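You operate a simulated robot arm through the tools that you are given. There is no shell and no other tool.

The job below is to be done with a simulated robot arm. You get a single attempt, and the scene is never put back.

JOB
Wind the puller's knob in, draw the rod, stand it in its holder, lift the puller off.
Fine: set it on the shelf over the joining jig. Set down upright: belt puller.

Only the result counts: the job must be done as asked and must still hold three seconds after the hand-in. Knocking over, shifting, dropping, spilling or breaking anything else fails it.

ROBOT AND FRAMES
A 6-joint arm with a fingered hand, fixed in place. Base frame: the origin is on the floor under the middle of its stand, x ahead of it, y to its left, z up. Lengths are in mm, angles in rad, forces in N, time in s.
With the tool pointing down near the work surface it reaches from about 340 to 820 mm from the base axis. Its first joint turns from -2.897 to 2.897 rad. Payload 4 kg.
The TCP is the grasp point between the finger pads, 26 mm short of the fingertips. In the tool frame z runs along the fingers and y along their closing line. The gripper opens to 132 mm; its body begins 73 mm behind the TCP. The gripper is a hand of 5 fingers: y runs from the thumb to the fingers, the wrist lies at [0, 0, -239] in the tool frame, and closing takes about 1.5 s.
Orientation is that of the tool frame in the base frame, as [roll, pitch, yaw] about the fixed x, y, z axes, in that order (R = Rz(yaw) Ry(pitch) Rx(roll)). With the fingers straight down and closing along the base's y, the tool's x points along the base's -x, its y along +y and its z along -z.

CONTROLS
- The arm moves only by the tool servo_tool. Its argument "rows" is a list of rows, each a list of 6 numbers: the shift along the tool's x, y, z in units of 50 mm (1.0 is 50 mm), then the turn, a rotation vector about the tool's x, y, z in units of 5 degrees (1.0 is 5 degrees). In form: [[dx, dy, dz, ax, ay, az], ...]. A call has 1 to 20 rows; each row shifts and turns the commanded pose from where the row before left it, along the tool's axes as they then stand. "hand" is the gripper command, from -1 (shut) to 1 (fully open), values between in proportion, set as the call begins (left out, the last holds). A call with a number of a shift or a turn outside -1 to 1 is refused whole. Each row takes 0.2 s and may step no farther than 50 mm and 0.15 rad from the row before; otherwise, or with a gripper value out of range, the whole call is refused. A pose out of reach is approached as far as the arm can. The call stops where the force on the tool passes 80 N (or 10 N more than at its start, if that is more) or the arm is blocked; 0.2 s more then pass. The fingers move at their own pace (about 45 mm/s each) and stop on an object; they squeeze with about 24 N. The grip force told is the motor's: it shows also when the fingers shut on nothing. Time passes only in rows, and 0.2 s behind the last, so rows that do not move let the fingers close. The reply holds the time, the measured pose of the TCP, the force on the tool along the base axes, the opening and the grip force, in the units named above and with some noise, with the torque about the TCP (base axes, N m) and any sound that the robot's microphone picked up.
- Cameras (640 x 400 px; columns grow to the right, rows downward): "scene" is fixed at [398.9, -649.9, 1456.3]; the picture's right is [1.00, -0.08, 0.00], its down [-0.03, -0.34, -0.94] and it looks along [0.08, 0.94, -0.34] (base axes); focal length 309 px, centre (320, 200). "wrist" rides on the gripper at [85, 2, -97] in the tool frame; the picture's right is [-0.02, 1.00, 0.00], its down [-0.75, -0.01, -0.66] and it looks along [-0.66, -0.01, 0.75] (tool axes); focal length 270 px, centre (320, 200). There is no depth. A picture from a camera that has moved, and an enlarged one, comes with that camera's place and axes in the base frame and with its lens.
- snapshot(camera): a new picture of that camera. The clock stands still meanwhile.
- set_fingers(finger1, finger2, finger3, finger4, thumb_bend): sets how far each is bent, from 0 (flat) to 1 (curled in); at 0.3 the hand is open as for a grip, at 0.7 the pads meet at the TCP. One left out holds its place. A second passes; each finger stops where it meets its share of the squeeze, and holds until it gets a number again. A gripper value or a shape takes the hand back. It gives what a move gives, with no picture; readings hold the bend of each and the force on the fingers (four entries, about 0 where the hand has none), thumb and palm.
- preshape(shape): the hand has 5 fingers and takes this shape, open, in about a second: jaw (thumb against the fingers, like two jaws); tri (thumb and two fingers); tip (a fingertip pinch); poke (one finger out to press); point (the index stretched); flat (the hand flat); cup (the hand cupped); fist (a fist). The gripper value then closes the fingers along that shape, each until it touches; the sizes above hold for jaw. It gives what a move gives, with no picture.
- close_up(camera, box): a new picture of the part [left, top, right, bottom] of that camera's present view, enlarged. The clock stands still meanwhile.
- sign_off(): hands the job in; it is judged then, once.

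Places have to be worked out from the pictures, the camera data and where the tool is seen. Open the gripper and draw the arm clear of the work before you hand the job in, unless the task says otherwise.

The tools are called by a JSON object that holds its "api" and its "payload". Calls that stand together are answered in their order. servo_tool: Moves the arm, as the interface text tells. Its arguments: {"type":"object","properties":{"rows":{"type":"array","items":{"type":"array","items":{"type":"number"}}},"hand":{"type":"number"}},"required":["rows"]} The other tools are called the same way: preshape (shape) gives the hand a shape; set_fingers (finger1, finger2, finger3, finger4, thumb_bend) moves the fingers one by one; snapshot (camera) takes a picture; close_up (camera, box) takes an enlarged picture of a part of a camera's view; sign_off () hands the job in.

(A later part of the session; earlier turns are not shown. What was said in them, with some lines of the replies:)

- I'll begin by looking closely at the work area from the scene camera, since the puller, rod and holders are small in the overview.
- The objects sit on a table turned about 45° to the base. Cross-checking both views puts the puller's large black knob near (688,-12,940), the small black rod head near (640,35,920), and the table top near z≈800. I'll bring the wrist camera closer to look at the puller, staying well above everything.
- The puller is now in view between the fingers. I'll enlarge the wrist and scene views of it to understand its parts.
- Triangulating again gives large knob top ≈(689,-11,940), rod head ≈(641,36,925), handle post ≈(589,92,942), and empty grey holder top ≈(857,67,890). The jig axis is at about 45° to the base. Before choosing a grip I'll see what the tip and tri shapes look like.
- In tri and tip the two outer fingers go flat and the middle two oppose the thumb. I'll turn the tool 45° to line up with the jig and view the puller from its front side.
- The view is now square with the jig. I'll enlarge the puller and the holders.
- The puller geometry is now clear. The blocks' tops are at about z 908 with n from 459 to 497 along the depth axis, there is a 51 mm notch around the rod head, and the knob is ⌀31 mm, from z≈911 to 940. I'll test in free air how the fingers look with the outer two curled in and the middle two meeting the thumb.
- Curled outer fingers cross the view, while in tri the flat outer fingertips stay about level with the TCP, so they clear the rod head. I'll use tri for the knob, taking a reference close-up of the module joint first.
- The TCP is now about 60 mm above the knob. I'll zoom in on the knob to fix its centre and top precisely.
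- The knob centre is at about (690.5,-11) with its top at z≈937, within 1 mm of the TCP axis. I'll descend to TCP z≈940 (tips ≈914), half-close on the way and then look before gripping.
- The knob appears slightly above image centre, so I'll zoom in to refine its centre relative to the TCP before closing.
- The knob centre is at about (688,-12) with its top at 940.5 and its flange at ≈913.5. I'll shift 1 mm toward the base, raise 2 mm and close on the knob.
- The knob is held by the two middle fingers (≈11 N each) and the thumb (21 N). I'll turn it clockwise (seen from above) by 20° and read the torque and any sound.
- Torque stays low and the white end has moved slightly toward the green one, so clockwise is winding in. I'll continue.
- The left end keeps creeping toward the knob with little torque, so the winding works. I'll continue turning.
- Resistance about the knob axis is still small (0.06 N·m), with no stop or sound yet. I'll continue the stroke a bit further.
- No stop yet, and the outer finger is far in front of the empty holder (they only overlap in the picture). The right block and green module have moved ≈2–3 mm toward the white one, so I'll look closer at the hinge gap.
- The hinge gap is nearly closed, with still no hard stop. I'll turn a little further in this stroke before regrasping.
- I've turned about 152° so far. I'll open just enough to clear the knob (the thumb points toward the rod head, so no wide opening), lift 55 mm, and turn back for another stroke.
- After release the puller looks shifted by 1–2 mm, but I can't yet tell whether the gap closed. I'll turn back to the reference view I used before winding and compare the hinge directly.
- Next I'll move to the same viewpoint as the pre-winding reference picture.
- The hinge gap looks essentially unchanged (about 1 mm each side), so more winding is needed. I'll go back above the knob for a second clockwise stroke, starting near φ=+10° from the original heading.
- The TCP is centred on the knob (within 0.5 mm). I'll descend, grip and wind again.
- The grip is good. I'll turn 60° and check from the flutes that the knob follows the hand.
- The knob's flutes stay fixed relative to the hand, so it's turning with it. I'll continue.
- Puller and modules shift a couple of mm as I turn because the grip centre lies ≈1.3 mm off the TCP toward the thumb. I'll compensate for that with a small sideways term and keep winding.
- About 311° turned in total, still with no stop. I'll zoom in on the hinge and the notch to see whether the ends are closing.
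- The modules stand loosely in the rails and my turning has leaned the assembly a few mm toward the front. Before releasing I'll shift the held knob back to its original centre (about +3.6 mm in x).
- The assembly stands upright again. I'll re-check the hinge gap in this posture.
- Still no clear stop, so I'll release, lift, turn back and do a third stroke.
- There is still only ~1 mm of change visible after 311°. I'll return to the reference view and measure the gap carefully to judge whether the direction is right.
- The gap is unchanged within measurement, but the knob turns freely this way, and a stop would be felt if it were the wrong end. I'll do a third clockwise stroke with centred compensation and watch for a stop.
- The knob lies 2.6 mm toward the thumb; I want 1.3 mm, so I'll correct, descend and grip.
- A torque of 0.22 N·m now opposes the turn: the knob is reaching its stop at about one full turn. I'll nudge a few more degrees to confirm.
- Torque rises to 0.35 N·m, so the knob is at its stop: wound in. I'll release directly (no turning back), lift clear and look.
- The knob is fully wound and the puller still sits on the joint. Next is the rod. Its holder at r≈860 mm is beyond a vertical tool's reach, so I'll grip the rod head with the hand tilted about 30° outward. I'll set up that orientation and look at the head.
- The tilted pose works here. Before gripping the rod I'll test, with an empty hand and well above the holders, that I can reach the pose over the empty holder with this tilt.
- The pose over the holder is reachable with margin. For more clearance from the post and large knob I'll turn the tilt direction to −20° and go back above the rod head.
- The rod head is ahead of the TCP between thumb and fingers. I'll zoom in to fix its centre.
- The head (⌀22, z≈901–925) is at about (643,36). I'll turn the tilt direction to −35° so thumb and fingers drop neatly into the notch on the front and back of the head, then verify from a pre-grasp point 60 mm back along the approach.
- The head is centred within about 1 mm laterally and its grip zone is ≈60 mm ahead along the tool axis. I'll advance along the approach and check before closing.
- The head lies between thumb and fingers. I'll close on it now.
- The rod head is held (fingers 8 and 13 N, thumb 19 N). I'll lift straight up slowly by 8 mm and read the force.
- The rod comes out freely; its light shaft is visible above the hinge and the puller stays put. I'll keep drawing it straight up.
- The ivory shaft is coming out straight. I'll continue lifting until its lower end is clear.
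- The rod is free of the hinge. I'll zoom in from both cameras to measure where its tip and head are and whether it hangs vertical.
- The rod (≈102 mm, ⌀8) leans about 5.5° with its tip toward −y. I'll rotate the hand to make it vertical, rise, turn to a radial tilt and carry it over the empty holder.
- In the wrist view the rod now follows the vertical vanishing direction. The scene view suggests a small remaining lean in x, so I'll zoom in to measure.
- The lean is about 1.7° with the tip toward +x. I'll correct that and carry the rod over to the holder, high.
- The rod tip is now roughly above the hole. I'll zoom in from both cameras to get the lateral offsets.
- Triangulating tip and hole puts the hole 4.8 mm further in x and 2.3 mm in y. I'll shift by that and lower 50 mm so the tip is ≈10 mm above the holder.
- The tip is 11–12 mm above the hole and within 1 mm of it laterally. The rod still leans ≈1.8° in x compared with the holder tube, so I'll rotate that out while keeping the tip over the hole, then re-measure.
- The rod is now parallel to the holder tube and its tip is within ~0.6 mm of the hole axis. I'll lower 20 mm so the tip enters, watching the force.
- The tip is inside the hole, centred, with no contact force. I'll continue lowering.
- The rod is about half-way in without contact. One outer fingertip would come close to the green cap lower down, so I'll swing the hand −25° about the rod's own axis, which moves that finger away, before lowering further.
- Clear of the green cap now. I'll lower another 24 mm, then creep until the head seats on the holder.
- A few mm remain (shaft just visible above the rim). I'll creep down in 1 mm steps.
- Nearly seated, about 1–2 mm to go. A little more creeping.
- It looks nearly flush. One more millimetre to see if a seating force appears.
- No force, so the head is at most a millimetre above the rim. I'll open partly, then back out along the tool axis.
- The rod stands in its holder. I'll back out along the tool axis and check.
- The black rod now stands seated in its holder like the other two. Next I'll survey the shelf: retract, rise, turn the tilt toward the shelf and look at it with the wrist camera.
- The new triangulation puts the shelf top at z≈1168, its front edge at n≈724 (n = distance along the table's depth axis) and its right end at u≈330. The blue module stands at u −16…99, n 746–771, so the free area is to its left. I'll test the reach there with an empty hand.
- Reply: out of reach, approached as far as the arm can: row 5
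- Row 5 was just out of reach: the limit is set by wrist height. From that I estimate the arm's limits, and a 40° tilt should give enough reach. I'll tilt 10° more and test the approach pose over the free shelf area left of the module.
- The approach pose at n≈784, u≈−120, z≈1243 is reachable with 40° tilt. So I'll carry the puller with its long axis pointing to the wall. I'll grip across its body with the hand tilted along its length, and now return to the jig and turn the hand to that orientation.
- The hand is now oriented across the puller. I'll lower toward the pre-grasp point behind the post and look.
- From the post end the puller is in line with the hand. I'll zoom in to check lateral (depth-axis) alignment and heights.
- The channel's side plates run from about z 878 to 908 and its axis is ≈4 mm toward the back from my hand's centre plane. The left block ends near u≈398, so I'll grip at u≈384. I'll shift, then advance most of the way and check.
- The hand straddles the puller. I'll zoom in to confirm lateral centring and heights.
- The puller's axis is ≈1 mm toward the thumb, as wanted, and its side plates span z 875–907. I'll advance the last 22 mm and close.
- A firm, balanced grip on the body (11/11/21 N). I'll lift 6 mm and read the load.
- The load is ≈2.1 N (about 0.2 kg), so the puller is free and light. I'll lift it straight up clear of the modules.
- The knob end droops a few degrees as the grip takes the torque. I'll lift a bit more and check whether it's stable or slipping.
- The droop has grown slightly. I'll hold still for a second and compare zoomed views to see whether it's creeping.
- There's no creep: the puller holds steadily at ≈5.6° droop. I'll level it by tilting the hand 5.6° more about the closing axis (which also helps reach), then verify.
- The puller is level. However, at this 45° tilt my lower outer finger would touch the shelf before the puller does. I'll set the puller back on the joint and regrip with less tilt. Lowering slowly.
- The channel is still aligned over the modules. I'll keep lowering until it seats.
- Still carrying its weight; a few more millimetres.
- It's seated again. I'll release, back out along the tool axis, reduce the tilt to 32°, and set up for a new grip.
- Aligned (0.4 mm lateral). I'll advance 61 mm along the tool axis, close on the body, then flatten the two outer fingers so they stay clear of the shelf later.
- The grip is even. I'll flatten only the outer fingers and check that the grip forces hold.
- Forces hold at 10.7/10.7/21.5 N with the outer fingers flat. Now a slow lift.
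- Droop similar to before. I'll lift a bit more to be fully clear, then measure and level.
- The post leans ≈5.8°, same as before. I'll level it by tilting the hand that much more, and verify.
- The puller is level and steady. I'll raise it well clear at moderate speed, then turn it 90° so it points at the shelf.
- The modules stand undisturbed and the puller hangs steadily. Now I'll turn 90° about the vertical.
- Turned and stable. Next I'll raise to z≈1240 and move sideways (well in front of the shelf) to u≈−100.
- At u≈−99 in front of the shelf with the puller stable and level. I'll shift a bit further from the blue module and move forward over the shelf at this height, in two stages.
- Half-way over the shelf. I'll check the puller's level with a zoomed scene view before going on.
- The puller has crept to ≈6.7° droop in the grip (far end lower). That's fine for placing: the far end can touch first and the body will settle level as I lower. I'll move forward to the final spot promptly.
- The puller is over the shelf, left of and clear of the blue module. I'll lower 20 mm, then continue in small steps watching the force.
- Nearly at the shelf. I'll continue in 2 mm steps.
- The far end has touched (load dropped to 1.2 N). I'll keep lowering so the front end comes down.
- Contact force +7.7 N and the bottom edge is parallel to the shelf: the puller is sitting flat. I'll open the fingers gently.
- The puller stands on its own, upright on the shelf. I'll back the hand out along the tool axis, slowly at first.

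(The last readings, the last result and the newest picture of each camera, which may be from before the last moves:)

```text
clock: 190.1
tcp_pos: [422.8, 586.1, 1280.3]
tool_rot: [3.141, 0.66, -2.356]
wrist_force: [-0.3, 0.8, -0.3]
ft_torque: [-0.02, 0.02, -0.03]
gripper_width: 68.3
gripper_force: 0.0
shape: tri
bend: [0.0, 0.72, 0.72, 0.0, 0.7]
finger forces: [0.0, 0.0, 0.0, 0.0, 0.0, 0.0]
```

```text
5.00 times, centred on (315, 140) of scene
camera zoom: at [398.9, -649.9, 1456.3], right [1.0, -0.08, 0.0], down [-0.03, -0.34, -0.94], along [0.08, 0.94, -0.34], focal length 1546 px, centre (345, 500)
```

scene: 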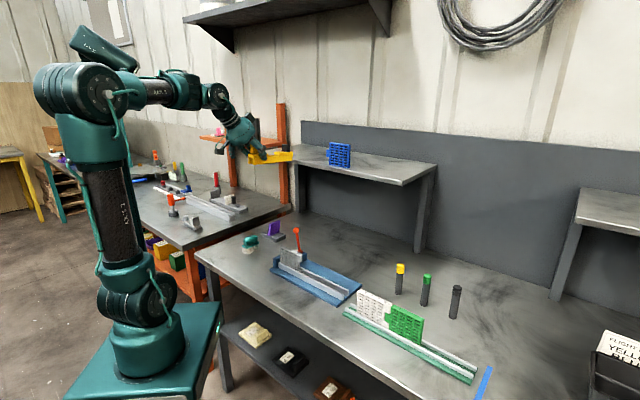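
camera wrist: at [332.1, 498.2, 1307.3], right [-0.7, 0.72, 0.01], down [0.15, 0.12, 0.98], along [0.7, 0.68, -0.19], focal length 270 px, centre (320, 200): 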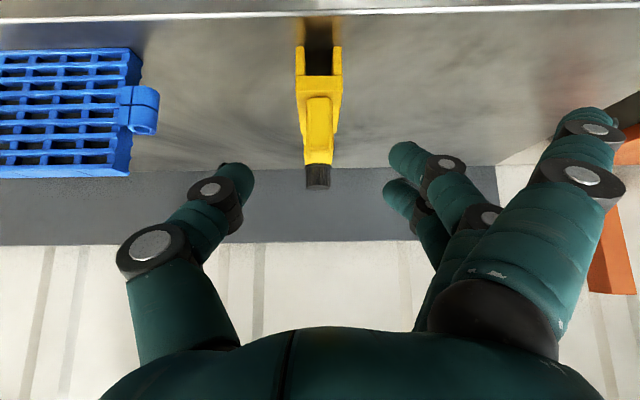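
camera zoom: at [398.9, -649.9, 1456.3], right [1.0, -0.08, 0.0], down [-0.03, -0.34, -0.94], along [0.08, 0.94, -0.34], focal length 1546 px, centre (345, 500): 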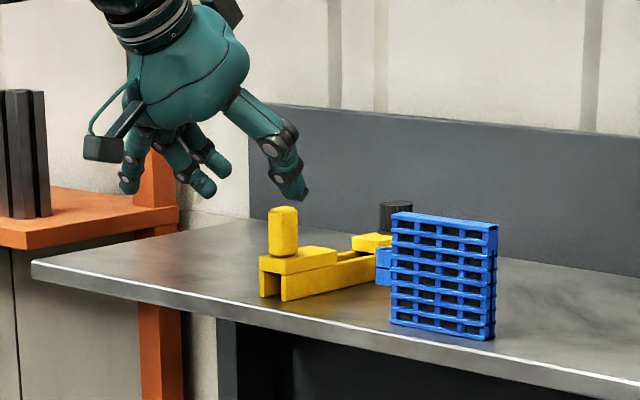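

The puller stands upright on the shelf, about 26 mm inside the front edge, with the blue module untouched. I'll draw the arm well clear, open the hand, and check the whole scene.

{"api": "servo_tool", "payload": {"rows": [[0.4, 0, -0.31, 0, 0, 0], [0.659, 0, -0.51, 0, 0, 0], [0.659, 0, -0.51, 0, 0, 0], [0.659, 0, -0.51, 0, 0, 0], [0.659, 0, -0.51, 0, 0, 0], [0.5, 0, -0.39, 0, 0, 0], [0, 0, 0, 0, 0, 0]]}}

{"api": "servo_tool", "payload": {"rows": [[0, 0, 0, 0, 0, 0], [0, 0, 0, 0, 0, 0], [0, 0, 0, 0, 0, 0], [0, 0, 0, 0, 0, 0], [0, 0, 0, 0, 0, 0]], "hand": 1}}

{"api": "snapshot", "payload": {"camera": "scene"}}

{"api": "close_up", "payload": {"camera": "scene", "box": [270, 110, 360, 180]}}

{"api": "close_up", "payload": {"camera": "scene", "box": [340, 250, 480, 370]}}

{"api": "snapshot", "payload": {"camera": "wrist"}}

```text
clock: 191.7
tcp_pos: [262.7, 427.7, 1278.8]
tool_rot: [-3.14, 0.656, -2.353]
wrist_force: [0.7, -0.2, 0.6]
ft_torque: [0.04, -0.02, -0.03]
gripper_width: 68.7
gripper_force: 0.1
shape: tri
bend: [0.0, 0.72, 0.72, 0.0, 0.7]
finger forces: [0.1, 0.0, 0.0, 0.1, 0.0, 0.0]
```

```text
clock: 192.9
tcp_pos: [262.1, 426.4, 1280.6]
tool_rot: [3.141, 0.659, -2.356]
wrist_force: [-0.5, 0.8, 0.6]
ft_torque: [0.01, -0.01, 0.01]
gripper_width: 131.9
gripper_force: 0.0
shape: tri
bend: [0.0, 0.3, 0.3, 0.0, 0.3]
finger forces: [0.0, 0.0, 0.0, 0.1, 0.0, 0.0]
```

```text
taken
```

scene: 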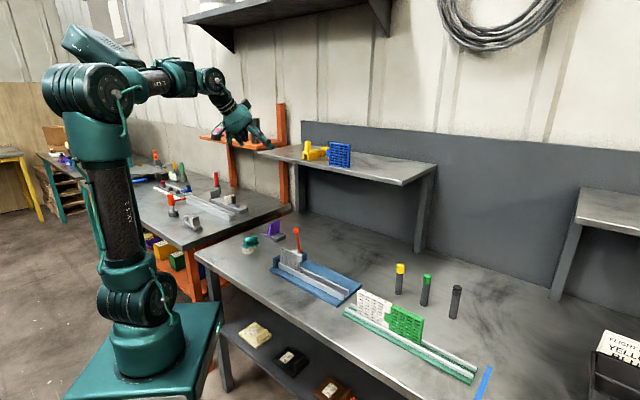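

```text
5.71 times, centred on (315, 145) of scene
camera zoom: at [398.9, -649.9, 1456.3], right [1.0, -0.08, 0.0], down [-0.03, -0.34, -0.94], along [0.08, 0.94, -0.34], focal length 1766 px, centre (349, 514)
```

zoom: 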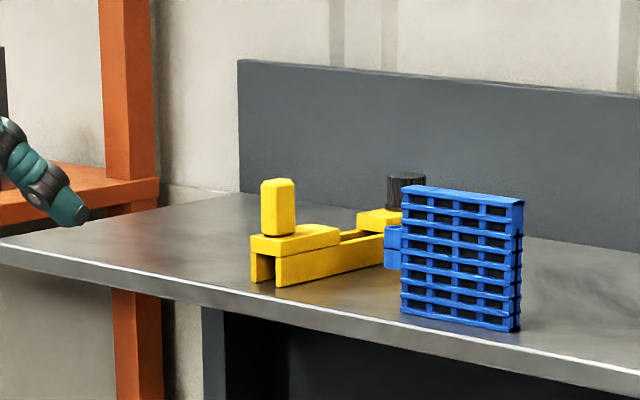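

```text
3.33 times, centred on (410, 310) of scene
camera zoom: at [398.9, -649.9, 1456.3], right [1.0, -0.08, 0.0], down [-0.03, -0.34, -0.94], along [0.08, 0.94, -0.34], focal length 1030 px, centre (20, -167)
```

zoom: 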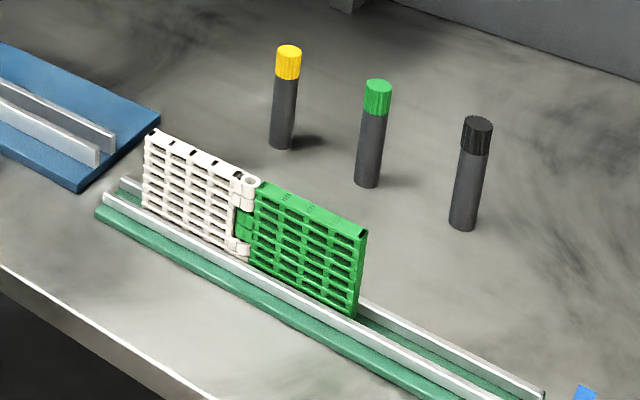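

```text
taken
camera wrist: at [172.2, 339.0, 1306.3], right [-0.7, 0.72, 0.01], down [0.15, 0.13, 0.98], along [0.7, 0.68, -0.19], focal length 270 px, centre (320, 200)
```

wrist: 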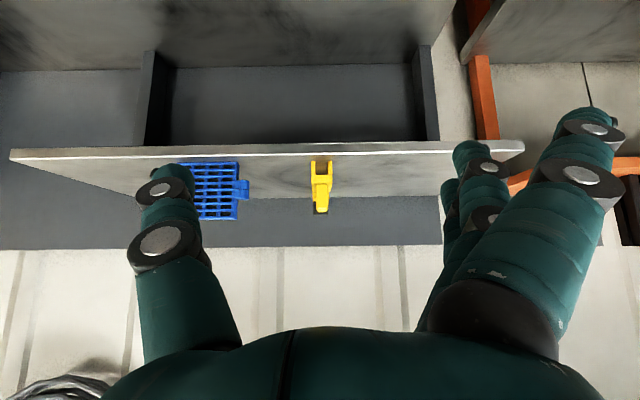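

Final check before hand-in:
- **Knob:** wound in to its stop.
- **Rod:** the black rod stands seated in its holder.
- **Modules:** both still stand in the jig. They slid about 5 mm along its rails while I was winding the knob and drawing the rod.
- **Puller:** upright on the shelf, with the blue module undisturbed.
- **Arm:** hand open and well clear.

I took the blue jig to be the joining jig, because its shelf is the only one I can reach. Handing in now.

{"api": "sign_off", "payload": {}}

```text
The job is handed in.
```

I finished all the steps and handed the job in. I haven't been told yet whether it passed.

- **Knob:** I wound it clockwise for about one full turn, until it reached its stop.
- **Rod:** I drew it straight out, and it now stands seated in the empty holder next to the yellow and green ones.
- **Puller:** it stands upright on the left shelf, about 26 mm in from the front edge. The blue module on that shelf wasn't touched.
- **Arm:** the hand is open and well clear of the work.

Three things could affect the result:

- **Choice of shelf:** I took the blue jig to be the joining jig. The left shelf is above it and was the only one the arm could reach.
- **Modules shifted:** the white and green modules slid about 5 mm along their rails while I wound the knob and drew the rod. They are still upright in the green jig.
- **Puller regripped:** it tilted in the hand on the first lift, so I set it back on the modules once and regripped it before carrying it over.
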